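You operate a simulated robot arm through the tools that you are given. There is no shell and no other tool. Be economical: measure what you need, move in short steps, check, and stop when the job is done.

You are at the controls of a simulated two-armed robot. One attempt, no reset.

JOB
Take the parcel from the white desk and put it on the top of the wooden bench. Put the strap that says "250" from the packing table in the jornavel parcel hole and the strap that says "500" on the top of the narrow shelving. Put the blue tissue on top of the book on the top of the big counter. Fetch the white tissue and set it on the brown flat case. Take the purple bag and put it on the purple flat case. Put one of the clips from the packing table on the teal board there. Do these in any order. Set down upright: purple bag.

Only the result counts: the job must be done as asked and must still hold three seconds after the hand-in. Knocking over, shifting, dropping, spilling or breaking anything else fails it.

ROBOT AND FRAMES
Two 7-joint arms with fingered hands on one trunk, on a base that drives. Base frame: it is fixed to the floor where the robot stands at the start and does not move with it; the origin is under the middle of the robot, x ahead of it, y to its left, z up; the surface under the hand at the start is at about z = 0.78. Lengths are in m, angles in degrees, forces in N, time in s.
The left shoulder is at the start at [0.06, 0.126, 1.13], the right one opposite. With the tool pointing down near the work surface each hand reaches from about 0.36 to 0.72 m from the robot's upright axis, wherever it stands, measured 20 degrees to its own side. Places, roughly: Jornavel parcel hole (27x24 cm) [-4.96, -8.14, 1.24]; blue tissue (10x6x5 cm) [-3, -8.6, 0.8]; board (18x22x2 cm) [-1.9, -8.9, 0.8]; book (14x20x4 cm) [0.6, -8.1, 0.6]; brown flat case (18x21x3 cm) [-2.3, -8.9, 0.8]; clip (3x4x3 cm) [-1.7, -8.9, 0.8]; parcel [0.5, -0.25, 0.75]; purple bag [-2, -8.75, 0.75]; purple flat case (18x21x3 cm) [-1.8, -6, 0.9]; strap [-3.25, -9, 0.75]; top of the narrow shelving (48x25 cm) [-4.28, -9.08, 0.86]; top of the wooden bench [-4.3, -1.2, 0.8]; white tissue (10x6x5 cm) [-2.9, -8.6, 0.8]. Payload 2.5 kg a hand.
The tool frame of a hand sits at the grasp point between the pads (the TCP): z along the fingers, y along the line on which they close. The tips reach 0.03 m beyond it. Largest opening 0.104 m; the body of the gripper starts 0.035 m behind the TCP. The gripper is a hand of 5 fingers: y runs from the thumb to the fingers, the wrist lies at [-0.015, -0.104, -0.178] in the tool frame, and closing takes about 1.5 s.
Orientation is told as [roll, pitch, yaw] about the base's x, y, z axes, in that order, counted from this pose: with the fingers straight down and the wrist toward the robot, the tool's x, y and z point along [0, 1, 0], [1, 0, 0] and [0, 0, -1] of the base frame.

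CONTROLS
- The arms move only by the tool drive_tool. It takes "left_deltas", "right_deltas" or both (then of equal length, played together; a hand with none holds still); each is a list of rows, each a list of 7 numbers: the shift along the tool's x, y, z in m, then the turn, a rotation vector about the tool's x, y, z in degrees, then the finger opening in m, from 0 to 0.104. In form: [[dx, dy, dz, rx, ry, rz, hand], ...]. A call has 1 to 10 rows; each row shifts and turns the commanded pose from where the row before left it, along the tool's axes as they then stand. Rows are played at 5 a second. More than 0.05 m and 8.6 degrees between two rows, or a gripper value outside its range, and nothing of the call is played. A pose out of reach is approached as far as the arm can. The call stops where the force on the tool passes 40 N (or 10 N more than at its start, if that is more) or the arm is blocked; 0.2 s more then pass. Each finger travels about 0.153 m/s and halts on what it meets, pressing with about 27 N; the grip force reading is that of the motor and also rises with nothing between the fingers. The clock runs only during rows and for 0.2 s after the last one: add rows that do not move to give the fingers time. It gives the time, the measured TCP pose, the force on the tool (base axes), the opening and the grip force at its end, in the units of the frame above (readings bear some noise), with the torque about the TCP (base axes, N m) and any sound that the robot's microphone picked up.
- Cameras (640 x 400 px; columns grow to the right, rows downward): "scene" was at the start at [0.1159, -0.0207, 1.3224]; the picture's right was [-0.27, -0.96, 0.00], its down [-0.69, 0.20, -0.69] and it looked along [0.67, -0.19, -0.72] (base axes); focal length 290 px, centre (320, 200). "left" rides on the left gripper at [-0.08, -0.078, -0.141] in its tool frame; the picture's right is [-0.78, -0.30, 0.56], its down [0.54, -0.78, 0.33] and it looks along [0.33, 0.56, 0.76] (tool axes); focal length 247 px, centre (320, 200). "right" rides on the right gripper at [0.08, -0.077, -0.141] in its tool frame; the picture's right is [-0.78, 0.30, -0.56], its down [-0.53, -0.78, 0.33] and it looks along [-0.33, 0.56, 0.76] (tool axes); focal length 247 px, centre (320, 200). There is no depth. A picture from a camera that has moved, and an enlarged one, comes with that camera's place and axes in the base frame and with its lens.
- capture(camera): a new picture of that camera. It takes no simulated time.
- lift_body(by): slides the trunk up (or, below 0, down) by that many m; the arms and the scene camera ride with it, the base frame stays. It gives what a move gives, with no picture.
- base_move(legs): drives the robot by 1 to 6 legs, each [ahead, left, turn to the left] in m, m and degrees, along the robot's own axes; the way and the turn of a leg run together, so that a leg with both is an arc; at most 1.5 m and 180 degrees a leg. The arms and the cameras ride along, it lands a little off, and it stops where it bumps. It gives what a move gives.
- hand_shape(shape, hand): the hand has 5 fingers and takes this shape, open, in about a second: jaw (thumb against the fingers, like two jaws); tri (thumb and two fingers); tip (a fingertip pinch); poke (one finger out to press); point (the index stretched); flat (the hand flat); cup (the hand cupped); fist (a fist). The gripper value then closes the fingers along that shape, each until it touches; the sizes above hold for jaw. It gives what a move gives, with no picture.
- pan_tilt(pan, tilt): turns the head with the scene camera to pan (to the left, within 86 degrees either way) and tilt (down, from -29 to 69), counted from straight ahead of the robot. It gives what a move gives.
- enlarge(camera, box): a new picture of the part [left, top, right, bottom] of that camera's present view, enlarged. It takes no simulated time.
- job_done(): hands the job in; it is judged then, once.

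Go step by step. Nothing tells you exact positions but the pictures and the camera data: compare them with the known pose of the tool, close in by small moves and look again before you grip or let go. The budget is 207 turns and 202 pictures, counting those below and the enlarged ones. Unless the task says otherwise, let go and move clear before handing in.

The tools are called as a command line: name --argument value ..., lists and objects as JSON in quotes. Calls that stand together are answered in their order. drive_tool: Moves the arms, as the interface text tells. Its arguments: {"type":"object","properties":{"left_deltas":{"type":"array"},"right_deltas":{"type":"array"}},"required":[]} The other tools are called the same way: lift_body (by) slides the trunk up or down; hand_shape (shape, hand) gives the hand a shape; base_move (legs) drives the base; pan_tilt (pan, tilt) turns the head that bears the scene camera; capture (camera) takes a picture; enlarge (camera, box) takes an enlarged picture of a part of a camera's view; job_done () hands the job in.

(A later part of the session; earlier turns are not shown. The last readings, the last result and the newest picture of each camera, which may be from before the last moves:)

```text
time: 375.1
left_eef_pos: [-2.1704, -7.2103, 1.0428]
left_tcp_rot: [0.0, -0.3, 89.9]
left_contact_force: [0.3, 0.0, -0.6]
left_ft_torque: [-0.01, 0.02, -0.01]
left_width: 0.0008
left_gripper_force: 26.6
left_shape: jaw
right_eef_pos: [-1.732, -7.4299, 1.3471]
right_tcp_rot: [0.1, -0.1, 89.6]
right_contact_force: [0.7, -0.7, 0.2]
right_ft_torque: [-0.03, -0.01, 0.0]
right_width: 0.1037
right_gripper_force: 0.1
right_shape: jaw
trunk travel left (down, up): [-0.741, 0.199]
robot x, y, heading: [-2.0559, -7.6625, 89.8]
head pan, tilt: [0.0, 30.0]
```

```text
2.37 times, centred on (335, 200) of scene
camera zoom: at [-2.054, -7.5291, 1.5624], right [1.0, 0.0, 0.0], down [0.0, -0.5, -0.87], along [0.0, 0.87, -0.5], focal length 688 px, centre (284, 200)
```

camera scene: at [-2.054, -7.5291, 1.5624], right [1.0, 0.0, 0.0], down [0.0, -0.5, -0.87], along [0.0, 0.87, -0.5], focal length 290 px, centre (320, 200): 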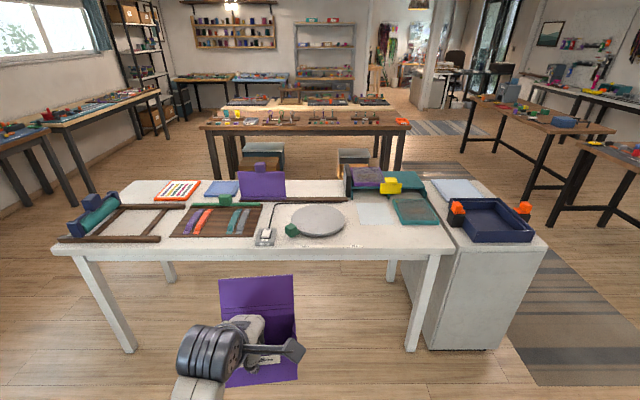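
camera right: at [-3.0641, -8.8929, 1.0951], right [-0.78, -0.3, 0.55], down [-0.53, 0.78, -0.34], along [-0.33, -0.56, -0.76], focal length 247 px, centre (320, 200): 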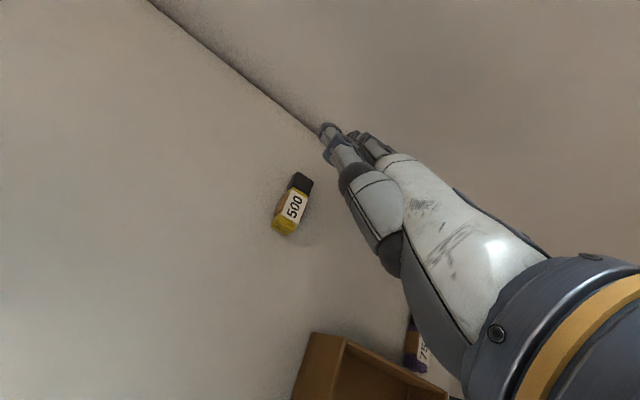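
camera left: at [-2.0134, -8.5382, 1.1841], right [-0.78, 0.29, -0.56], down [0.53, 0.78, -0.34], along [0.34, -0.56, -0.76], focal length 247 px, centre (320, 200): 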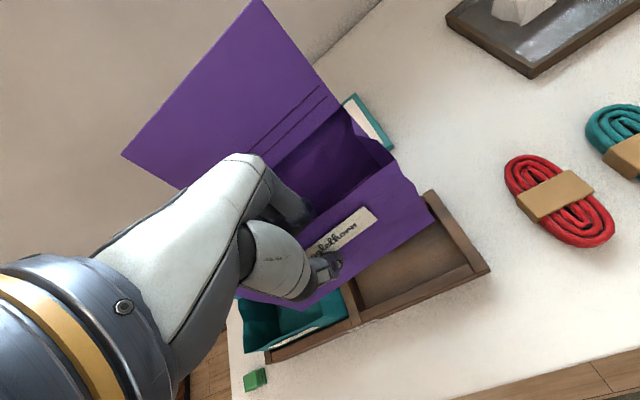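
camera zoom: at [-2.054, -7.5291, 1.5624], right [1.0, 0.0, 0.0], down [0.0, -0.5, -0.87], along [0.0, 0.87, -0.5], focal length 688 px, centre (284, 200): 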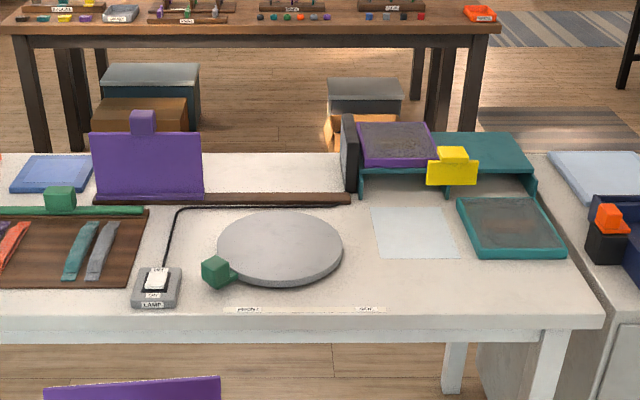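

The purple flat case lies on a raised teal stand, about [-1.81, -6.15], with a black plate to its left and a yellow clamp in front-right. I raise the trunk and approach.

lift_body --by 0.12

base_move --legs '[[0, 0.35, 0], [0.0, -0.71, 0], [0.6, 0, 0]]'

pan_tilt --pan 0 --tilt 40

capture --camera "scene"

```text
time: 376.6
left_eef_pos: [-2.1712, -7.2094, 1.1628]
left_tcp_rot: [-0.1, -0.3, 90.0]
left_contact_force: [0.7, 0.3, -0.2]
left_ft_torque: [-0.06, 0.0, 0.0]
left_width: 0.0008
left_gripper_force: 27.7
left_shape: jaw
right_eef_pos: [-1.7334, -7.4294, 1.468]
right_tcp_rot: [0.1, -0.1, 89.5]
right_contact_force: [-0.6, 0.4, 0.7]
right_ft_torque: [0.03, 0.03, 0.0]
right_width: 0.104
right_gripper_force: 0.0
right_shape: jaw
trunk travel left (down, up): [-0.861, 0.079]
robot x, y, heading: [-2.0522, -7.6596, 89.7]
head pan, tilt: [0.0, 30.0]
```

```text
time: 385.4
left_eef_pos: [-1.8037, -6.6091, 1.163]
left_tcp_rot: [0.0, -0.2, 89.5]
left_contact_force: [0.7, -0.6, -0.2]
left_ft_torque: [-0.04, -0.01, -0.03]
left_width: 0.0008
left_gripper_force: 26.7
left_shape: jaw
right_eef_pos: [-1.3664, -6.8332, 1.4674]
right_tcp_rot: [0.2, -0.1, 89.1]
right_contact_force: [-0.6, 0.0, -0.4]
right_ft_torque: [0.0, 0.02, 0.01]
right_width: 0.1039
right_gripper_force: 0.0
right_shape: jaw
trunk travel left (down, up): [-0.861, 0.079]
robot x, y, heading: [-1.6877, -7.0591, 89.1]
head pan, tilt: [0.0, 30.0]
```

```text
time: 386.1
left_eef_pos: [-1.8044, -6.6087, 1.1636]
left_tcp_rot: [0.0, -0.3, 89.6]
left_contact_force: [-0.2, 0.4, -0.1]
left_ft_torque: [0.01, -0.02, -0.03]
left_width: 0.0007
left_gripper_force: 26.8
left_shape: jaw
right_eef_pos: [-1.3668, -6.8324, 1.4679]
right_tcp_rot: [0.1, -0.1, 89.1]
right_contact_force: [0.4, 0.7, -0.4]
right_ft_torque: [0.01, 0.01, -0.02]
right_width: 0.1039
right_gripper_force: 0.0
right_shape: jaw
trunk travel left (down, up): [-0.861, 0.079]
robot x, y, heading: [-1.6877, -7.0631, 89.3]
head pan, tilt: [0.0, 40.0]
```

```text
42 pictures are left
camera scene: at [-1.6889, -6.9356, 1.6671], right [1.0, -0.01, 0.0], down [-0.01, -0.64, -0.77], along [0.01, 0.77, -0.64], focal length 290 px, centre (320, 200)
```

scene: 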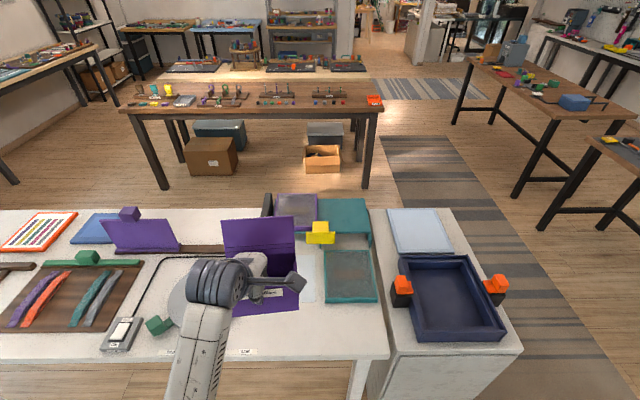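

The case spans x -1.88…-1.70, y -6.165…-5.955, top z≈0.89. I drive to the table edge with the bag high, then trade trunk height for arm height.

base_move --legs '[[0.31, 0, 0.7]]'

drive_tool --left_deltas '[[0, 0.03, -0.035, 0, 0, 0, 0], [0, 0.03, -0.035, 0, 0, 0, 0], [0, 0.03, -0.035, 0, 0, 0, 0]]'

lift_body --by -0.18

capture --camera "scene"

capture --camera "left"

```text
time: 388.1
left_eef_pos: [-1.812, -6.3059, 1.1614]
left_tcp_rot: [0.0, -0.4, 90.6]
left_contact_force: [0.0, 0.1, -0.6]
left_ft_torque: [-0.04, -0.01, 0.01]
left_width: 0.0007
left_gripper_force: 26.8
left_shape: jaw
right_eef_pos: [-1.371, -6.521, 1.4666]
right_tcp_rot: [0.2, -0.1, 90.1]
right_contact_force: [0.1, -1.1, 0.1]
right_ft_torque: [0.01, -0.02, -0.02]
right_width: 0.104
right_gripper_force: 0.0
right_shape: jaw
trunk travel left (down, up): [-0.861, 0.079]
robot x, y, heading: [-1.6867, -6.7551, 90.4]
head pan, tilt: [0.0, 40.0]
```

```text
time: 388.9
left_eef_pos: [-1.8126, -6.2147, 1.2669]
left_tcp_rot: [0.1, -0.2, 90.5]
left_contact_force: [0.1, 0.0, -0.7]
left_ft_torque: [-0.03, 0.0, 0.0]
left_width: 0.0006
left_gripper_force: 26.2
left_shape: jaw
right_eef_pos: [-1.3698, -6.5204, 1.4675]
right_tcp_rot: [0.2, -0.1, 90.2]
right_contact_force: [-0.5, 0.2, 0.5]
right_ft_torque: [0.02, -0.01, 0.0]
right_width: 0.1036
right_gripper_force: 0.0
right_shape: jaw
trunk travel left (down, up): [-0.861, 0.079]
robot x, y, heading: [-1.6866, -6.7554, 90.3]
head pan, tilt: [0.0, 40.0]
```

```text
time: 390.9
left_eef_pos: [-1.8128, -6.2147, 1.088]
left_tcp_rot: [0.0, -0.4, 90.5]
left_contact_force: [0.3, -0.3, -0.2]
left_ft_torque: [0.0, -0.01, -0.01]
left_width: 0.0007
left_gripper_force: 26.7
left_shape: jaw
right_eef_pos: [-1.3696, -6.5213, 1.2875]
right_tcp_rot: [0.1, -0.1, 90.0]
right_contact_force: [1.0, -0.6, -0.1]
right_ft_torque: [-0.03, 0.01, 0.03]
right_width: 0.1039
right_gripper_force: 0.1
right_shape: jaw
trunk travel left (down, up): [-0.681, 0.259]
robot x, y, heading: [-1.6893, -6.7577, 90.4]
head pan, tilt: [0.0, 40.0]
```

```text
41 pictures are left
camera scene: at [-1.6904, -6.6298, 1.4871], right [1.0, 0.01, 0.0], down [0.0, -0.64, -0.77], along [0.0, 0.77, -0.64], focal length 290 px, centre (320, 200)
```

scene: 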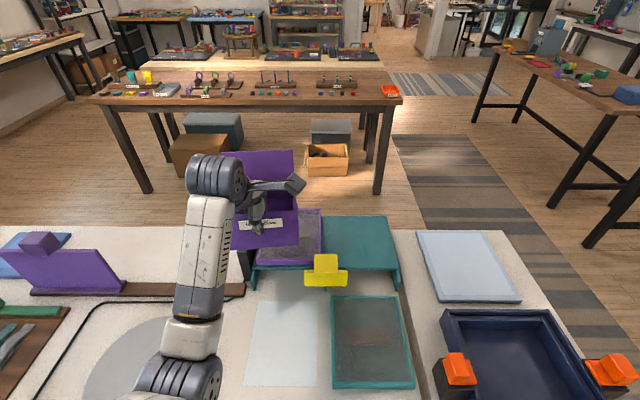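

```text
40 pictures are left
camera left: at [-1.733, -6.2944, 1.2277], right [0.78, -0.29, -0.56], down [-0.53, -0.78, -0.34], along [-0.34, 0.56, -0.76], focal length 247 px, centre (320, 200)
```

left: 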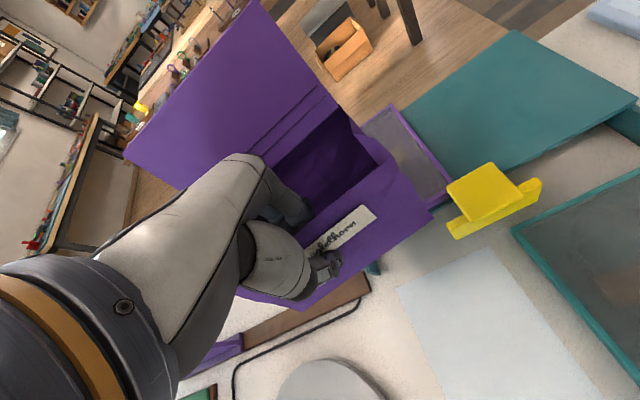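

Case refined: centre ≈[-1.78, -6.065], top z≈0.90. I bring the bag over it.

drive_tool --left_deltas '[[-0.01, 0.03, 0, 0, 0, 0, 0], [-0.01, 0.03, 0, 0, 0, 0, 0], [-0.01, 0.03, 0, 0, 0, 0, 0], [0, 0.003, 0.03, 0, 0, 0, 0]]'

capture --camera "left"

enlarge --camera "scene" --box '[160, 120, 400, 300]'

```text
time: 391.9
left_eef_pos: [-1.7836, -6.1203, 1.058]
left_tcp_rot: [-0.1, -0.5, 90.5]
left_contact_force: [-0.1, -0.1, 0.1]
left_ft_torque: [-0.05, 0.03, -0.02]
left_width: 0.0005
left_gripper_force: 27.2
left_shape: jaw
right_eef_pos: [-1.3709, -6.5212, 1.287]
right_tcp_rot: [0.2, -0.1, 90.1]
right_contact_force: [0.7, -0.3, -0.3]
right_ft_torque: [-0.04, 0.02, 0.0]
right_width: 0.104
right_gripper_force: 0.0
right_shape: jaw
trunk travel left (down, up): [-0.681, 0.259]
robot x, y, heading: [-1.6855, -6.7551, 90.5]
head pan, tilt: [0.0, 40.0]
```

```text
39 pictures are left
camera left: at [-1.7028, -6.2004, 1.1995], right [0.78, -0.29, -0.56], down [-0.53, -0.78, -0.34], along [-0.34, 0.56, -0.76], focal length 247 px, centre (320, 200)
```

left: 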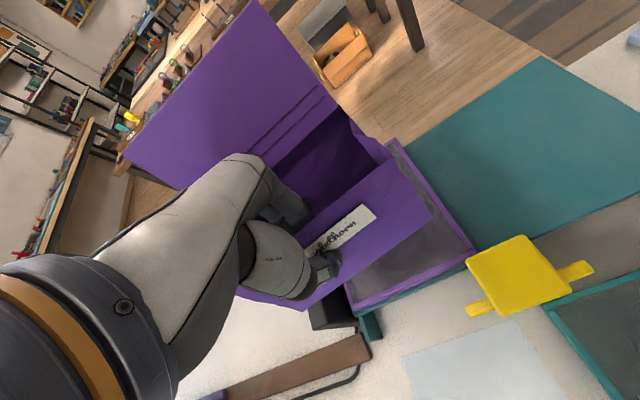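

```text
2.22 times, centred on (280, 210) of scene
camera zoom: at [-1.6906, -6.6296, 1.4871], right [1.0, 0.01, 0.0], down [0.0, -0.64, -0.77], along [0.0, 0.77, -0.64], focal length 644 px, centre (409, 178)
```

zoom: 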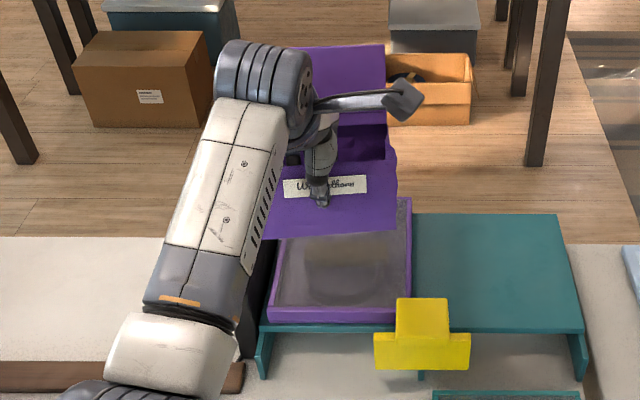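

Slightly more forward, then I lower with the trunk.

drive_tool --left_deltas '[[0, 0.016, 0, 0, 0, 0, 0]]'

lift_body --by -0.06

capture --camera "left"

enlarge --camera "scene" --box '[160, 80, 400, 260]'

```text
time: 392.3
left_eef_pos: [-1.7837, -6.105, 1.0574]
left_tcp_rot: [0.0, -0.3, 90.6]
left_contact_force: [0.9, -0.6, -0.8]
left_ft_torque: [-0.04, -0.04, 0.01]
left_width: 0.0008
left_gripper_force: 26.9
left_shape: jaw
right_eef_pos: [-1.3701, -6.5223, 1.286]
right_tcp_rot: [0.2, -0.1, 90.0]
right_contact_force: [-0.1, 0.5, 0.5]
right_ft_torque: [0.0, 0.04, -0.03]
right_width: 0.104
right_gripper_force: 0.0
right_shape: jaw
trunk travel left (down, up): [-0.681, 0.259]
robot x, y, heading: [-1.6836, -6.7584, 90.3]
head pan, tilt: [0.0, 40.0]
```

```text
time: 393.3
left_eef_pos: [-1.7841, -6.1065, 0.9979]
left_tcp_rot: [0.0, -0.3, 90.5]
left_contact_force: [-0.1, -0.2, -0.6]
left_ft_torque: [-0.06, 0.0, -0.01]
left_width: 0.0009
left_gripper_force: 26.9
left_shape: jaw
right_eef_pos: [-1.3697, -6.5219, 1.2271]
right_tcp_rot: [0.2, -0.1, 90.1]
right_contact_force: [-0.7, -0.4, -0.2]
right_ft_torque: [-0.01, 0.0, 0.0]
right_width: 0.1037
right_gripper_force: 0.1
right_shape: jaw
trunk travel left (down, up): [-0.621, 0.319]
robot x, y, heading: [-1.6864, -6.7564, 90.2]
head pan, tilt: [0.0, 40.0]
```

```text
37 pictures are left
camera left: at [-1.7039, -6.1852, 1.1383], right [0.78, -0.29, -0.56], down [-0.53, -0.78, -0.34], along [-0.34, 0.56, -0.76], focal length 247 px, centre (320, 200)
```

left: 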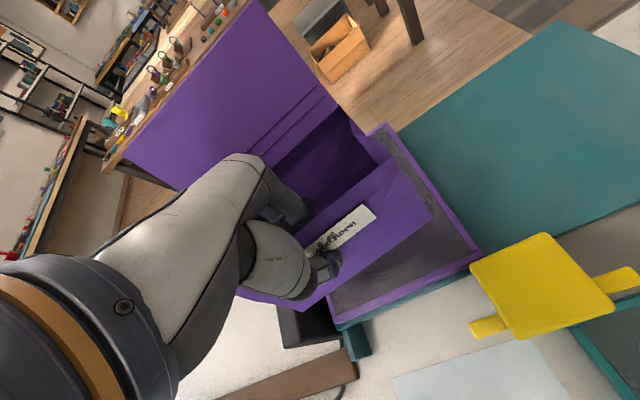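

```text
2.22 times, centred on (280, 170) of scene
camera zoom: at [-1.6904, -6.6298, 1.4271], right [1.0, 0.01, 0.0], down [0.0, -0.64, -0.77], along [0.0, 0.77, -0.64], focal length 644 px, centre (409, 267)
```

zoom: 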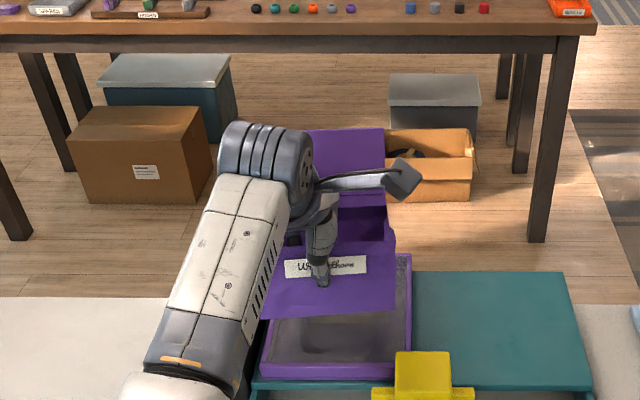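

The case rim is at z≈0.86, centred under the bag. I continue lowering.

lift_body --by -0.035

lift_body --by -0.012

lift_body --by -0.01

capture --camera "left"

```text
time: 394.1
left_eef_pos: [-1.7833, -6.1054, 0.9627]
left_tcp_rot: [0.0, -0.3, 90.5]
left_contact_force: [-0.3, -0.3, -0.2]
left_ft_torque: [-0.04, 0.0, 0.0]
left_width: 0.0005
left_gripper_force: 27.5
left_shape: jaw
right_eef_pos: [-1.37, -6.5215, 1.1916]
right_tcp_rot: [0.2, -0.1, 90.1]
right_contact_force: [0.4, 0.3, 0.1]
right_ft_torque: [-0.03, 0.01, 0.0]
right_width: 0.1038
right_gripper_force: 0.1
right_shape: jaw
trunk travel left (down, up): [-0.586, 0.354]
robot x, y, heading: [-1.6888, -6.7517, 90.3]
head pan, tilt: [0.0, 40.0]
```

```text
time: 394.7
left_eef_pos: [-1.7843, -6.1067, 0.9513]
left_tcp_rot: [0.1, -0.4, 90.5]
left_contact_force: [-1.0, 0.2, -0.8]
left_ft_torque: [0.02, 0.0, 0.01]
left_width: 0.001
left_gripper_force: 27.1
left_shape: jaw
right_eef_pos: [-1.3705, -6.5203, 1.1799]
right_tcp_rot: [0.2, -0.1, 90.1]
right_contact_force: [-0.4, -0.1, 0.0]
right_ft_torque: [0.01, -0.02, -0.02]
right_width: 0.1041
right_gripper_force: 0.0
right_shape: jaw
trunk travel left (down, up): [-0.574, 0.366]
robot x, y, heading: [-1.6849, -6.7584, 90.6]
head pan, tilt: [0.0, 40.0]
```

```text
time: 395.3
left_eef_pos: [-1.7833, -6.1061, 0.9412]
left_tcp_rot: [-0.1, -0.4, 90.6]
left_contact_force: [1.0, -0.6, 0.1]
left_ft_torque: [0.07, -0.05, 0.0]
left_width: 0.0008
left_gripper_force: 26.7
left_shape: jaw
right_eef_pos: [-1.3706, -6.521, 1.1687]
right_tcp_rot: [0.2, -0.1, 90.2]
right_contact_force: [0.2, 0.8, 0.1]
right_ft_torque: [0.01, -0.01, -0.02]
right_width: 0.1042
right_gripper_force: 0.1
right_shape: jaw
trunk travel left (down, up): [-0.564, 0.376]
robot x, y, heading: [-1.6888, -6.7549, 90.7]
head pan, tilt: [0.0, 40.0]
```

```text
35 pictures are left
camera left: at [-1.7039, -6.1852, 1.0814], right [0.78, -0.29, -0.56], down [-0.53, -0.78, -0.34], along [-0.34, 0.56, -0.76], focal length 247 px, centre (320, 200)
```

left: 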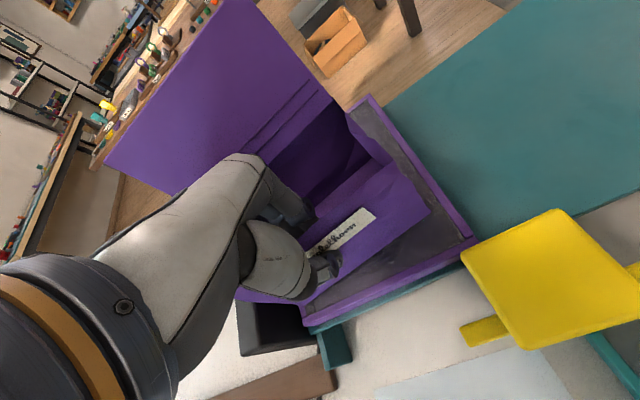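

lift_body --by -0.008

lift_body --by -0.008

capture --camera "left"

enlarge --camera "scene" --box '[160, 60, 400, 240]'

```text
time: 395.9
left_eef_pos: [-1.7834, -6.1044, 0.9362]
left_tcp_rot: [0.0, -0.8, 90.6]
left_contact_force: [-0.2, -1.3, 10.5]
left_ft_torque: [-0.06, -0.01, -0.01]
left_width: 0.0012
left_gripper_force: 27.7
left_shape: jaw
right_eef_pos: [-1.3698, -6.5219, 1.1621]
right_tcp_rot: [0.2, -0.2, 90.1]
right_contact_force: [0.3, -0.5, 0.0]
right_ft_torque: [0.0, -0.02, 0.01]
right_width: 0.1039
right_gripper_force: 0.1
right_shape: jaw
trunk travel left (down, up): [-0.556, 0.384]
robot x, y, heading: [-1.6886, -6.7529, 90.7]
head pan, tilt: [0.0, 40.0]
```

```text
time: 396.4
left_eef_pos: [-1.7839, -6.1053, 0.934]
left_tcp_rot: [0.0, -1.5, 90.5]
left_contact_force: [-1.7, -0.9, 30.6]
left_ft_torque: [-0.19, 0.08, -0.07]
left_width: 0.002
left_gripper_force: 26.6
left_shape: jaw
right_eef_pos: [-1.37, -6.5242, 1.1552]
right_tcp_rot: [0.2, -0.3, 90.1]
right_contact_force: [0.3, 0.5, -0.6]
right_ft_torque: [0.0, 0.0, -0.04]
right_width: 0.1042
right_gripper_force: 0.0
right_shape: jaw
trunk travel left (down, up): [-0.548, 0.392]
robot x, y, heading: [-1.6849, -6.7539, 90.5]
head pan, tilt: [0.0, 40.0]
```

```text
34 pictures are left
camera left: at [-1.7037, -6.1874, 1.0735], right [0.78, -0.27, -0.56], down [-0.53, -0.77, -0.35], along [-0.34, 0.57, -0.75], focal length 247 px, centre (320, 200)
```

left: 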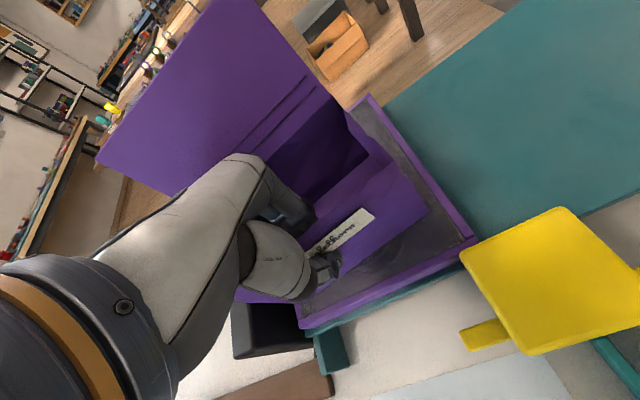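

```text
2.22 times, centred on (280, 150) of scene
camera zoom: at [-1.6901, -6.6334, 1.3548], right [1.0, 0.01, 0.0], down [0.0, -0.64, -0.77], along [-0.01, 0.77, -0.64], focal length 644 px, centre (409, 311)
```

zoom: 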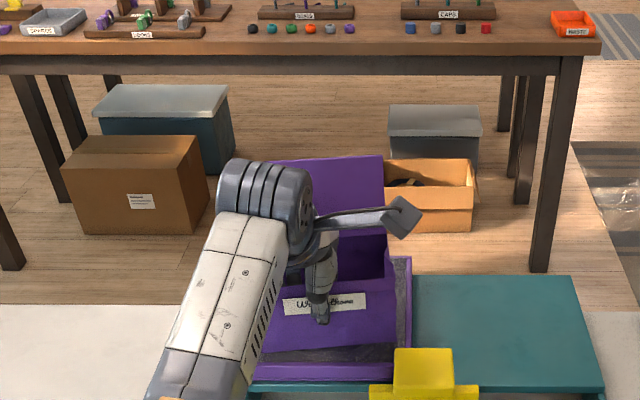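

The bag rests on the case. I relieve the pressure and open slowly.

lift_body --by 0.011

drive_tool --left_deltas '[[0, 0, 0, 0, 0, 0, 0.015], [0, 0, 0, 0, 0, 0, 0.03], [0, 0, 0, 0, 0, 0, 0.045], [0, 0, 0, 0, 0, 0, 0.045], [0, 0, 0, 0, 0, 0, 0.045]]'

capture --camera "left"

```text
time: 397.0
left_eef_pos: [-1.785, -6.1056, 0.9364]
left_tcp_rot: [0.1, -0.3, 90.5]
left_contact_force: [1.1, 2.4, 10.0]
left_ft_torque: [0.04, -0.06, -0.06]
left_width: 0.0018
left_gripper_force: 27.3
left_shape: jaw
right_eef_pos: [-1.3688, -6.5226, 1.1648]
right_tcp_rot: [0.2, -0.2, 90.1]
right_contact_force: [-0.3, 0.1, -0.2]
right_ft_torque: [-0.01, -0.01, 0.01]
right_width: 0.1039
right_gripper_force: 0.0
right_shape: jaw
trunk travel left (down, up): [-0.559, 0.381]
robot x, y, heading: [-1.6876, -6.7541, 90.5]
head pan, tilt: [0.0, 40.0]
```

```text
time: 398.2
left_eef_pos: [-1.7838, -6.1059, 0.9368]
left_tcp_rot: [0.0, -0.3, 90.5]
left_contact_force: [0.3, 0.1, 0.7]
left_ft_torque: [-0.01, 0.03, -0.01]
left_width: 0.0445
left_gripper_force: 0.0
left_shape: jaw
right_eef_pos: [-1.3709, -6.5216, 1.1644]
right_tcp_rot: [0.1, -0.1, 90.0]
right_contact_force: [-0.2, 0.3, 0.4]
right_ft_torque: [0.0, 0.03, 0.0]
right_width: 0.1041
right_gripper_force: 0.1
right_shape: jaw
trunk travel left (down, up): [-0.559, 0.381]
robot x, y, heading: [-1.6864, -6.757, 90.4]
head pan, tilt: [0.0, 40.0]
```

```text
32 pictures are left
camera left: at [-1.704, -6.1851, 1.0761], right [0.78, -0.29, -0.56], down [-0.53, -0.78, -0.34], along [-0.34, 0.56, -0.76], focal length 247 px, centre (320, 200)
```

left: 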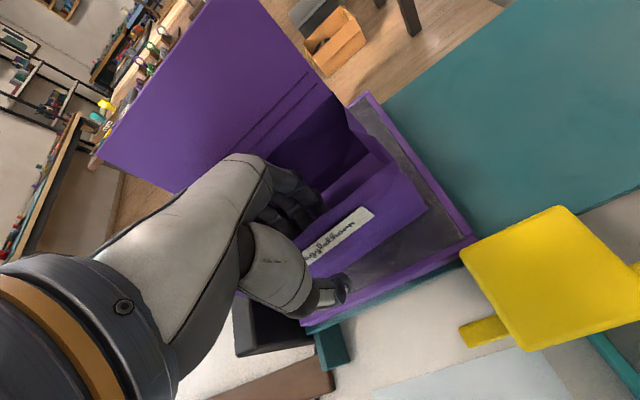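

lift_body --by 0.15

capture --camera "left"

```text
time: 400.0
left_eef_pos: [-1.7843, -6.1053, 1.0851]
left_tcp_rot: [0.1, -0.3, 90.6]
left_contact_force: [-0.3, -0.5, -0.6]
left_ft_torque: [0.02, 0.01, 0.0]
left_width: 0.0446
left_gripper_force: 0.0
left_shape: jaw
right_eef_pos: [-1.3696, -6.5227, 1.3148]
right_tcp_rot: [0.1, 0.0, 90.1]
right_contact_force: [-0.6, 0.2, -0.7]
right_ft_torque: [0.02, 0.02, -0.02]
right_width: 0.1039
right_gripper_force: 0.1
right_shape: jaw
trunk travel left (down, up): [-0.709, 0.231]
robot x, y, heading: [-1.6895, -6.7592, 90.2]
head pan, tilt: [0.0, 40.0]
```

```text
31 pictures are left
camera left: at [-1.7039, -6.1851, 1.2261], right [0.78, -0.29, -0.56], down [-0.53, -0.78, -0.34], along [-0.34, 0.56, -0.76], focal length 247 px, centre (320, 200)
```

left: 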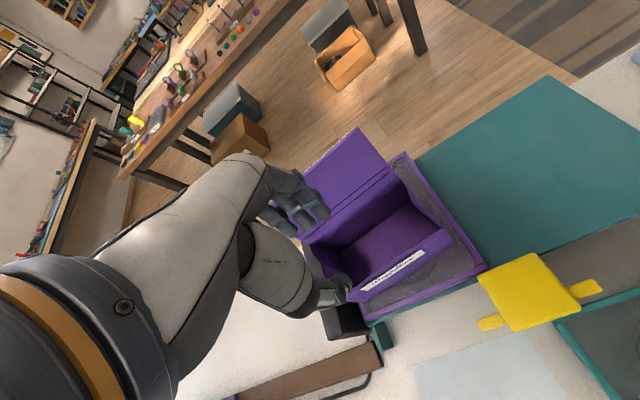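

The bag stands upright on the purple case. I back off, tuck the left hand, turn around, and go for the blue tissue.

base_move --legs '[[-0.7, 0, 0]]'

drive_tool --left_deltas '[[0, -0.002, 0.005, 0, 0, 0, 0.104], [0, -0.006, 0.005, 0, 0, 0, 0.104], [0, -0.02, 0, 0, 0, 0, 0.104], [0, -0.04, 0, 0, 0, 0, 0.104], [0, -0.04, 0, 0, 0, 0, 0.104], [0, -0.04, 0, 0, 0, 0, 0.104], [0, -0.03, 0, 0, 0, 0, 0.104]]'

base_move --legs '[[0, 0, 90], [0, 0, 90], [0, -1.45, 0]]'

pan_tilt --pan 0 --tilt 45

capture --camera "scene"

```text
time: 403.8
left_eef_pos: [-1.7794, -6.798, 1.0859]
left_tcp_rot: [0.0, -0.2, 90.5]
left_contact_force: [1.1, 0.2, -0.4]
left_ft_torque: [0.02, 0.04, 0.02]
left_width: 0.0445
left_gripper_force: 0.1
left_shape: jaw
right_eef_pos: [-1.3653, -7.2143, 1.3149]
right_tcp_rot: [0.3, -0.2, 90.1]
right_contact_force: [0.5, 0.2, 0.0]
right_ft_torque: [0.04, -0.01, 0.01]
right_width: 0.1037
right_gripper_force: 0.1
right_shape: jaw
trunk travel left (down, up): [-0.709, 0.231]
robot x, y, heading: [-1.6852, -7.4456, 90.0]
head pan, tilt: [0.0, 40.0]
```

```text
time: 405.4
left_eef_pos: [-1.7765, -6.974, 1.0769]
left_tcp_rot: [0.0, -0.3, 90.5]
left_contact_force: [-0.6, 0.1, -0.4]
left_ft_torque: [0.0, 0.02, -0.04]
left_width: 0.1035
left_gripper_force: 0.1
left_shape: jaw
right_eef_pos: [-1.3666, -7.2133, 1.3144]
right_tcp_rot: [0.2, -0.1, 90.1]
right_contact_force: [0.0, 0.2, 0.0]
right_ft_torque: [-0.01, -0.01, -0.02]
right_width: 0.1039
right_gripper_force: 0.1
right_shape: jaw
trunk travel left (down, up): [-0.709, 0.231]
robot x, y, heading: [-1.6837, -7.4501, 90.3]
head pan, tilt: [0.0, 40.0]
```

```text
time: 420.3
left_eef_pos: [-2.9804, -8.0275, 1.0769]
left_tcp_rot: [0.0, -0.3, -84.0]
left_contact_force: [-0.3, -0.7, 0.4]
left_ft_torque: [0.0, 0.01, 0.01]
left_width: 0.1038
left_gripper_force: 0.0
left_shape: jaw
right_eef_pos: [-3.4114, -7.8299, 1.3149]
right_tcp_rot: [0.2, -0.1, -84.3]
right_contact_force: [0.2, 0.4, 0.0]
right_ft_torque: [0.01, 0.01, -0.01]
right_width: 0.104
right_gripper_force: 0.1
right_shape: jaw
trunk travel left (down, up): [-0.709, 0.231]
robot x, y, heading: [-3.1181, -7.5647, -84.0]
head pan, tilt: [0.0, 40.0]
```

```text
time: 421.0
left_eef_pos: [-2.9803, -8.0278, 1.076]
left_tcp_rot: [0.0, -0.4, -83.9]
left_contact_force: [0.5, 0.2, 0.3]
left_ft_torque: [-0.01, -0.03, 0.03]
left_width: 0.1039
left_gripper_force: 0.0
left_shape: jaw
right_eef_pos: [-3.4122, -7.8305, 1.3146]
right_tcp_rot: [0.2, 0.0, -84.3]
right_contact_force: [-0.2, 0.8, 0.5]
right_ft_torque: [0.03, 0.04, 0.02]
right_width: 0.1038
right_gripper_force: 0.0
right_shape: jaw
trunk travel left (down, up): [-0.709, 0.231]
robot x, y, heading: [-3.1137, -7.5658, -84.2]
head pan, tilt: [0.0, 45.0]
```

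```text
30 pictures are left
camera scene: at [-3.1074, -7.6847, 1.5079], right [-0.99, -0.1, 0.0], down [-0.07, 0.7, -0.71], along [0.07, -0.7, -0.71], focal length 290 px, centre (320, 200)
```

scene: 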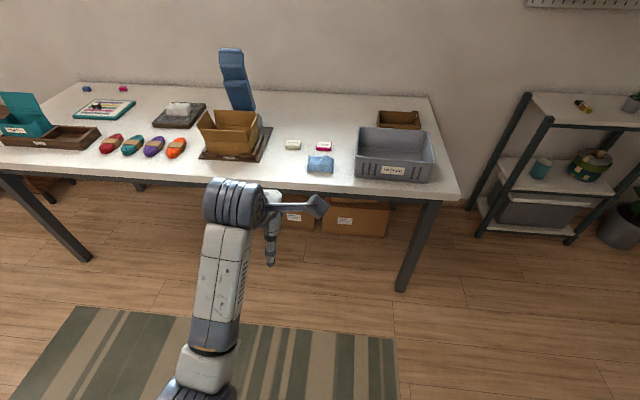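

I straighten the heading and approach the blue tissue.

base_move --legs '[[0, 0, -6], [0.53, 0, 0]]'

drive_tool --left_deltas '[[0, 0, 0.045, 0, 0, 0, 0.104], [0, 0, 0.045, 0, 0, 0, 0.104], [0, 0, 0.04, 0, 0, 0, 0.104]]'

capture --camera "left"

```text
time: 424.6
left_eef_pos: [-3.0316, -8.5736, 1.0767]
left_tcp_rot: [0.0, -0.3, -90.0]
left_contact_force: [-0.2, -1.1, -0.8]
left_ft_torque: [0.04, -0.02, -0.02]
left_width: 0.1036
left_gripper_force: 0.1
left_shape: jaw
right_eef_pos: [-3.4389, -8.3322, 1.3141]
right_tcp_rot: [0.2, -0.2, -90.3]
right_contact_force: [0.4, -0.5, -0.2]
right_ft_torque: [0.01, -0.01, 0.0]
right_width: 0.1037
right_gripper_force: 0.1
right_shape: jaw
trunk travel left (down, up): [-0.709, 0.231]
robot x, y, heading: [-3.123, -8.0966, -89.9]
head pan, tilt: [0.0, 45.0]
```

```text
time: 425.4
left_eef_pos: [-3.0307, -8.5731, 0.9459]
left_tcp_rot: [0.1, -0.3, -90.0]
left_contact_force: [-0.3, 0.4, -1.1]
left_ft_torque: [0.0, 0.01, -0.04]
left_width: 0.1038
left_gripper_force: 0.1
left_shape: jaw
right_eef_pos: [-3.4379, -8.33, 1.3139]
right_tcp_rot: [0.2, 0.0, -90.3]
right_contact_force: [0.0, 0.2, 0.5]
right_ft_torque: [0.0, -0.01, 0.03]
right_width: 0.1038
right_gripper_force: 0.0
right_shape: jaw
trunk travel left (down, up): [-0.709, 0.231]
robot x, y, heading: [-3.1198, -8.0996, -89.9]
head pan, tilt: [0.0, 45.0]
```

```text
29 pictures are left
camera left: at [-3.1123, -8.4966, 1.0865], right [-0.78, 0.29, -0.56], down [0.53, 0.78, -0.34], along [0.34, -0.56, -0.76], focal length 247 px, centre (320, 200)
```

left: 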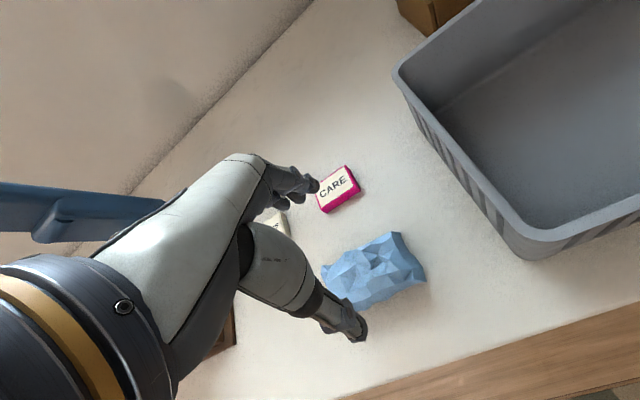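

drive_tool --left_deltas '[[0.006, -0.004, 0.04, 0, 0, 0, 0.104], [0, 0, 0.04, 0, 0, 0, 0.104], [0, 0, 0.028, 0, 0, 0, 0.104], [0, 0, 0, 0, 0, 0, 0.06], [0, 0, 0, 0, 0, 0, 0.035], [0, 0, 0, 0, 0, 0, 0.035], [0, 0, 0, 0, 0, 0, 0.035], [0, 0, 0, 0, 0, 0, 0.035]]'

drive_tool --left_deltas '[[0, 0, -0.04, 0, 0, 0, 0.035], [0, 0, -0.045, 0, 0, 0, 0.035], [0, 0, -0.045, 0, 0, 0, 0.035], [0, 0, -0.045, 0, 0, 0, 0.035], [0, 0, -0.03, 0, 0, 0, 0.035]]'

capture --camera "left"

```text
time: 427.2
left_eef_pos: [-3.0241, -8.5715, 0.8374]
left_tcp_rot: [0.0, -0.4, -89.9]
left_contact_force: [-0.2, 0.4, 0.9]
left_ft_torque: [0.04, 0.0, 0.01]
left_width: 0.0521
left_gripper_force: 27.6
left_shape: jaw
right_eef_pos: [-3.4393, -8.3318, 1.3147]
right_tcp_rot: [0.2, -0.1, -90.4]
right_contact_force: [-0.1, 0.1, 0.3]
right_ft_torque: [0.01, 0.01, -0.02]
right_width: 0.1039
right_gripper_force: 0.0
right_shape: jaw
trunk travel left (down, up): [-0.709, 0.231]
robot x, y, heading: [-3.1193, -8.0962, -90.2]
head pan, tilt: [0.0, 45.0]
```

```text
time: 428.4
left_eef_pos: [-3.0274, -8.5699, 1.0478]
left_tcp_rot: [-0.1, -0.4, -90.0]
left_contact_force: [0.5, -0.2, -0.8]
left_ft_torque: [-0.01, 0.0, -0.03]
left_width: 0.0514
left_gripper_force: 26.6
left_shape: jaw
right_eef_pos: [-3.439, -8.3311, 1.3148]
right_tcp_rot: [0.2, -0.2, -90.4]
right_contact_force: [0.1, 0.3, -0.2]
right_ft_torque: [-0.03, 0.04, -0.01]
right_width: 0.1037
right_gripper_force: 0.0
right_shape: jaw
trunk travel left (down, up): [-0.709, 0.231]
robot x, y, heading: [-3.1192, -8.0988, -90.1]
head pan, tilt: [0.0, 45.0]
```

```text
28 pictures are left
camera left: at [-3.1069, -8.4923, 1.1881], right [-0.78, 0.29, -0.56], down [0.53, 0.77, -0.34], along [0.33, -0.56, -0.76], focal length 247 px, centre (320, 200)
```

left: 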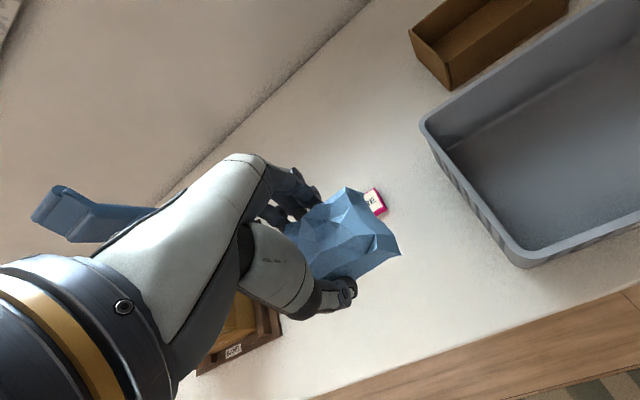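

Blue tissue in hand. I back off, turn east and drive toward the big counter.

base_move --legs '[[-0.55, 0, 0], [0, 0, 90], [1.4, 0, 0], [0.8, 0, 0]]'

pan_tilt --pan 0 --tilt 25

capture --camera "scene"

```text
time: 445.9
left_eef_pos: [-0.4182, -7.6196, 1.0457]
left_tcp_rot: [0.0, -0.4, -3.3]
left_contact_force: [-0.8, 0.3, 0.4]
left_ft_torque: [-0.01, -0.01, 0.0]
left_width: 0.0511
left_gripper_force: 26.3
left_shape: jaw
right_eef_pos: [-0.681, -8.0192, 1.3128]
right_tcp_rot: [0.2, -0.1, -3.7]
right_contact_force: [0.4, -0.3, -0.2]
right_ft_torque: [-0.03, 0.05, -0.01]
right_width: 0.104
right_gripper_force: 0.0
right_shape: jaw
trunk travel left (down, up): [-0.709, 0.231]
robot x, y, heading: [-0.894, -7.686, -3.2]
head pan, tilt: [0.0, 45.0]
```

```text
time: 446.7
left_eef_pos: [-0.4197, -7.6195, 1.0461]
left_tcp_rot: [0.0, -0.3, -3.2]
left_contact_force: [-0.1, 0.6, 0.3]
left_ft_torque: [-0.02, 0.03, -0.01]
left_width: 0.0511
left_gripper_force: 26.5
left_shape: jaw
right_eef_pos: [-0.6817, -8.0189, 1.3147]
right_tcp_rot: [0.2, -0.1, -3.7]
right_contact_force: [0.6, 0.2, -0.3]
right_ft_torque: [-0.02, -0.05, -0.01]
right_width: 0.104
right_gripper_force: 0.1
right_shape: jaw
trunk travel left (down, up): [-0.709, 0.231]
robot x, y, heading: [-0.8933, -7.6849, -3.6]
head pan, tilt: [0.0, 25.0]
```

```text
27 pictures are left
camera scene: at [-0.764, -7.6924, 1.5383], right [-0.06, -1.0, 0.0], down [-0.42, 0.03, -0.91], along [0.9, -0.05, -0.42], focal length 290 px, centre (320, 200)
```

scene: 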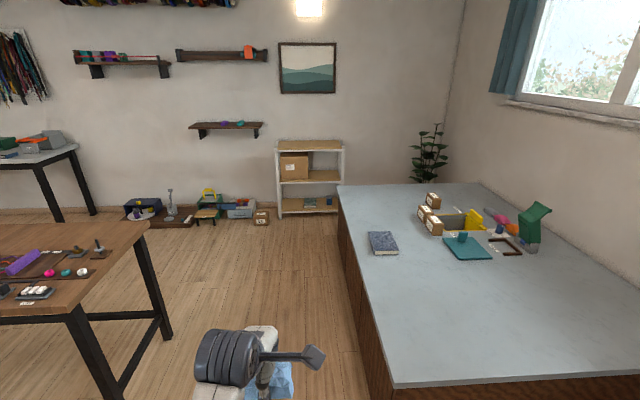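

The book is on the low counter (z≈0.6) at ≈[0.6, -8.12], counter's north edge y≈-7.955. I drive alongside and turn south to face it.

base_move --legs '[[1.38, 0.32, 3.6], [0, 0, -90]]'

pan_tilt --pan 0 --tilt 48

capture --camera "scene"

```text
time: 457.7
left_eef_pos: [0.6153, -7.8668, 1.0466]
left_tcp_rot: [-0.1, -0.4, -89.4]
left_contact_force: [0.0, -0.8, 0.3]
left_ft_torque: [-0.03, 0.0, 0.02]
left_width: 0.051
left_gripper_force: 26.7
left_shape: jaw
right_eef_pos: [0.1974, -7.6337, 1.3141]
right_tcp_rot: [0.3, -0.1, -89.7]
right_contact_force: [0.4, -0.2, -0.6]
right_ft_torque: [0.02, -0.01, -0.02]
right_width: 0.104
right_gripper_force: 0.0
right_shape: jaw
trunk travel left (down, up): [-0.709, 0.231]
robot x, y, heading: [0.517, -7.3967, -89.6]
head pan, tilt: [0.0, 25.0]
```

```text
time: 458.5
left_eef_pos: [0.6154, -7.8689, 1.0464]
left_tcp_rot: [0.1, -0.4, -89.3]
left_contact_force: [-0.4, -0.7, -0.3]
left_ft_torque: [-0.01, -0.03, -0.04]
left_width: 0.051
left_gripper_force: 26.7
left_shape: jaw
right_eef_pos: [0.2005, -7.633, 1.3166]
right_tcp_rot: [0.2, -0.2, -89.6]
right_contact_force: [-0.4, 0.5, 0.1]
right_ft_torque: [0.0, 0.02, -0.04]
right_width: 0.104
right_gripper_force: 0.1
right_shape: jaw
trunk travel left (down, up): [-0.709, 0.231]
robot x, y, heading: [0.5158, -7.3996, -89.4]
head pan, tilt: [0.0, 48.0]
```

```text
26 pictures are left
camera scene: at [0.5157, -7.5152, 1.5037], right [-1.0, -0.01, 0.0], down [-0.01, 0.74, -0.67], along [0.01, -0.67, -0.74], focal length 290 px, centre (320, 200)
```

scene: 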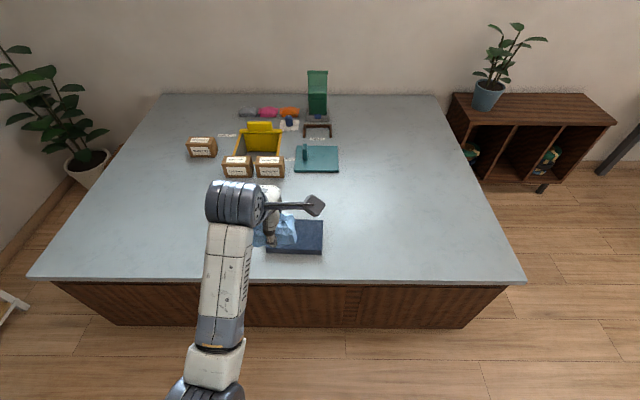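

The book spans x 0.515…0.715, y -8.20…-8.06, centre ≈[0.615, -8.13]. I move up, lower the trunk, and look from the hand.

base_move --legs '[[0.21, 0, 0]]'

lift_body --by -0.25

drive_tool --left_deltas '[[0, 0.025, 0, 0, 0, 0, 0.035], [0, 0.025, 0, 0, 0, 0, 0.035]]'

capture --camera "left"

capture --camera "scene"

```text
time: 460.2
left_eef_pos: [0.6177, -8.0735, 1.045]
left_tcp_rot: [0.0, -0.2, -89.2]
left_contact_force: [-0.3, -0.5, 0.0]
left_ft_torque: [0.01, 0.02, -0.01]
left_width: 0.051
left_gripper_force: 27.4
left_shape: jaw
right_eef_pos: [0.1997, -7.8408, 1.3152]
right_tcp_rot: [0.2, -0.1, -89.7]
right_contact_force: [-0.1, 0.6, 0.2]
right_ft_torque: [0.01, 0.02, 0.0]
right_width: 0.1039
right_gripper_force: 0.1
right_shape: jaw
trunk travel left (down, up): [-0.709, 0.231]
robot x, y, heading: [0.5164, -7.6085, -89.4]
head pan, tilt: [0.0, 48.0]
```

```text
time: 462.8
left_eef_pos: [0.6169, -8.0749, 0.7959]
left_tcp_rot: [0.1, -0.4, -89.2]
left_contact_force: [-0.3, 0.0, -0.5]
left_ft_torque: [-0.02, -0.01, -0.02]
left_width: 0.0508
left_gripper_force: 27.2
left_shape: jaw
right_eef_pos: [0.1992, -7.839, 1.0648]
right_tcp_rot: [0.3, -0.2, -89.7]
right_contact_force: [-0.1, 0.1, -0.3]
right_ft_torque: [0.0, -0.01, 0.02]
right_width: 0.1041
right_gripper_force: 0.1
right_shape: jaw
trunk travel left (down, up): [-0.459, 0.481]
robot x, y, heading: [0.5183, -7.6062, -89.4]
head pan, tilt: [0.0, 48.0]
```

```text
time: 463.4
left_eef_pos: [0.617, -8.1267, 0.7953]
left_tcp_rot: [0.1, -0.2, -89.4]
left_contact_force: [0.2, 0.7, -0.6]
left_ft_torque: [0.01, -0.03, 0.04]
left_width: 0.0512
left_gripper_force: 26.4
left_shape: jaw
right_eef_pos: [0.2019, -7.8395, 1.065]
right_tcp_rot: [0.2, -0.2, -89.7]
right_contact_force: [0.1, 0.0, 0.3]
right_ft_torque: [0.03, 0.03, 0.01]
right_width: 0.1039
right_gripper_force: 0.0
right_shape: jaw
trunk travel left (down, up): [-0.459, 0.481]
robot x, y, heading: [0.5206, -7.6013, -89.6]
head pan, tilt: [0.0, 48.0]
```

```text
25 pictures are left
camera left: at [0.5356, -8.0491, 0.9368], right [-0.78, 0.28, -0.56], down [0.53, 0.78, -0.34], along [0.34, -0.56, -0.76], focal length 247 px, centre (320, 200)
```

left: 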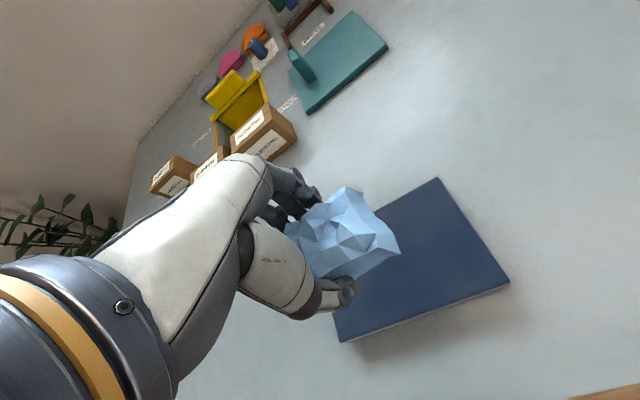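

```text
24 pictures are left
camera scene: at [0.5174, -7.7218, 1.2536], right [-1.0, -0.01, 0.0], down [-0.01, 0.74, -0.67], along [0.01, -0.67, -0.74], focal length 290 px, centre (320, 200)
```

scene: 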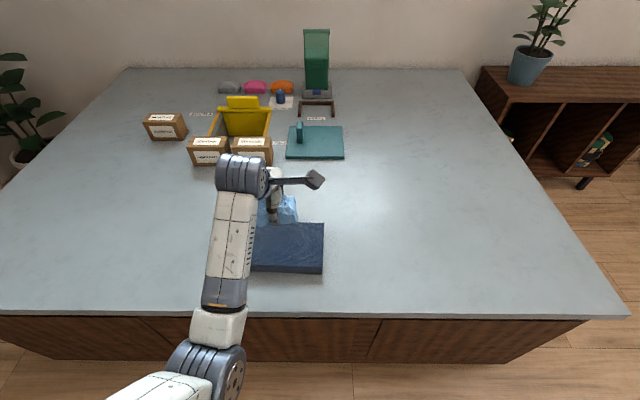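

The book top is z≈0.62, centre ≈[0.616, -8.138]. I lower the tissue with the arm.

drive_tool --left_deltas '[[0, 0.012, 0.03, 0, 0, 0, 0.035], [0, 0, 0.045, 0, 0, 0, 0.035], [0, 0, 0.03, 0, 0, 0, 0.035], [0, 0, 0.012, 0, 0, 0, 0.035]]'

drive_tool --left_deltas '[[0, 0, 0.008, 0, 0, 0, 0.035]]'

drive_tool --left_deltas '[[0, 0, 0.006, 0, 0, 0, 0.035]]'

```text
time: 464.4
left_eef_pos: [0.6167, -8.1404, 0.6788]
left_tcp_rot: [-0.1, -0.4, -89.3]
left_contact_force: [-0.4, 0.0, 0.3]
left_ft_torque: [0.0, 0.02, -0.01]
left_width: 0.051
left_gripper_force: 27.1
left_shape: jaw
right_eef_pos: [0.2015, -7.8393, 1.065]
right_tcp_rot: [0.3, -0.3, -89.9]
right_contact_force: [-0.2, 0.4, -0.3]
right_ft_torque: [0.01, -0.02, -0.01]
right_width: 0.1039
right_gripper_force: 0.0
right_shape: jaw
trunk travel left (down, up): [-0.459, 0.481]
robot x, y, heading: [0.5191, -7.6063, -89.5]
head pan, tilt: [0.0, 48.0]
```

```text
time: 464.8
left_eef_pos: [0.6167, -8.1394, 0.6723]
left_tcp_rot: [0.1, -0.4, -89.3]
left_contact_force: [-0.7, 1.3, -1.2]
left_ft_torque: [-0.03, 0.0, 0.0]
left_width: 0.0511
left_gripper_force: 27.4
left_shape: jaw
right_eef_pos: [0.2006, -7.8408, 1.0649]
right_tcp_rot: [0.2, -0.2, -89.8]
right_contact_force: [-0.1, -0.1, -0.5]
right_ft_torque: [0.0, -0.01, -0.02]
right_width: 0.1039
right_gripper_force: 0.0
right_shape: jaw
trunk travel left (down, up): [-0.459, 0.481]
robot x, y, heading: [0.5149, -7.6041, -89.5]
head pan, tilt: [0.0, 48.0]
```

```text
time: 465.1
left_eef_pos: [0.6168, -8.1389, 0.6685]
left_tcp_rot: [0.0, -0.8, -89.2]
left_contact_force: [0.0, 3.0, 11.7]
left_ft_torque: [0.31, -0.02, -0.05]
left_width: 0.0514
left_gripper_force: 26.8
left_shape: jaw
right_eef_pos: [0.2004, -7.8392, 1.0657]
right_tcp_rot: [0.1, -0.2, -89.8]
right_contact_force: [-0.5, -0.1, -0.4]
right_ft_torque: [0.02, -0.03, 0.01]
right_width: 0.1037
right_gripper_force: 0.1
right_shape: jaw
trunk travel left (down, up): [-0.459, 0.481]
robot x, y, heading: [0.5165, -7.6047, -89.5]
head pan, tilt: [0.0, 48.0]
```

Contact. I ease off 2 mm, open and rise.

drive_tool --left_deltas '[[0, 0, -0.003, 0, 0, 0, 0.045], [0, 0, 0, 0, 0, 0, 0.06], [0, 0, 0, 0, 0, 0, 0.075], [0, 0, 0, 0, 0, 0, 0.09], [0, 0, 0, 0, 0, 0, 0.09], [0, 0, -0.03, 0, 0, 0, 0.09], [0, 0, -0.045, 0, 0, 0, 0.09], [0, 0, -0.045, 0, 0, 0, 0.09]]'

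capture --camera "left"

```text
time: 466.9
left_eef_pos: [0.6172, -8.1365, 0.7874]
left_tcp_rot: [0.0, -0.3, -89.4]
left_contact_force: [0.5, 0.4, -0.6]
left_ft_torque: [0.01, 0.02, 0.03]
left_width: 0.0898
left_gripper_force: 0.1
left_shape: jaw
right_eef_pos: [0.2, -7.8407, 1.0639]
right_tcp_rot: [0.2, -0.3, -89.9]
right_contact_force: [-0.2, 0.1, -1.0]
right_ft_torque: [-0.02, 0.04, 0.03]
right_width: 0.1042
right_gripper_force: 0.1
right_shape: jaw
trunk travel left (down, up): [-0.459, 0.481]
robot x, y, heading: [0.517, -7.6021, -89.3]
head pan, tilt: [0.0, 48.0]
```

```text
23 pictures are left
camera left: at [0.5357, -8.0596, 0.9278], right [-0.78, 0.28, -0.56], down [0.53, 0.78, -0.34], along [0.34, -0.56, -0.76], focal length 247 px, centre (320, 200)
```

left: 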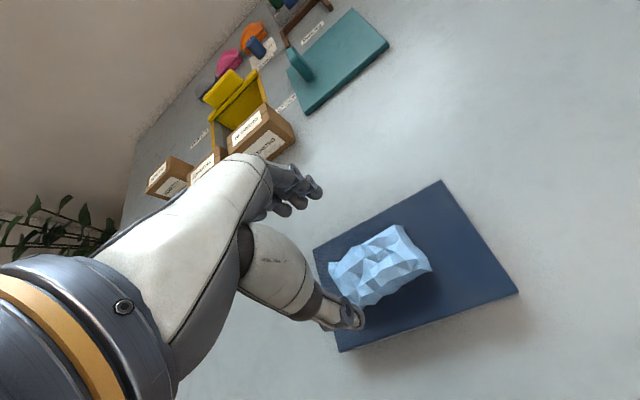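

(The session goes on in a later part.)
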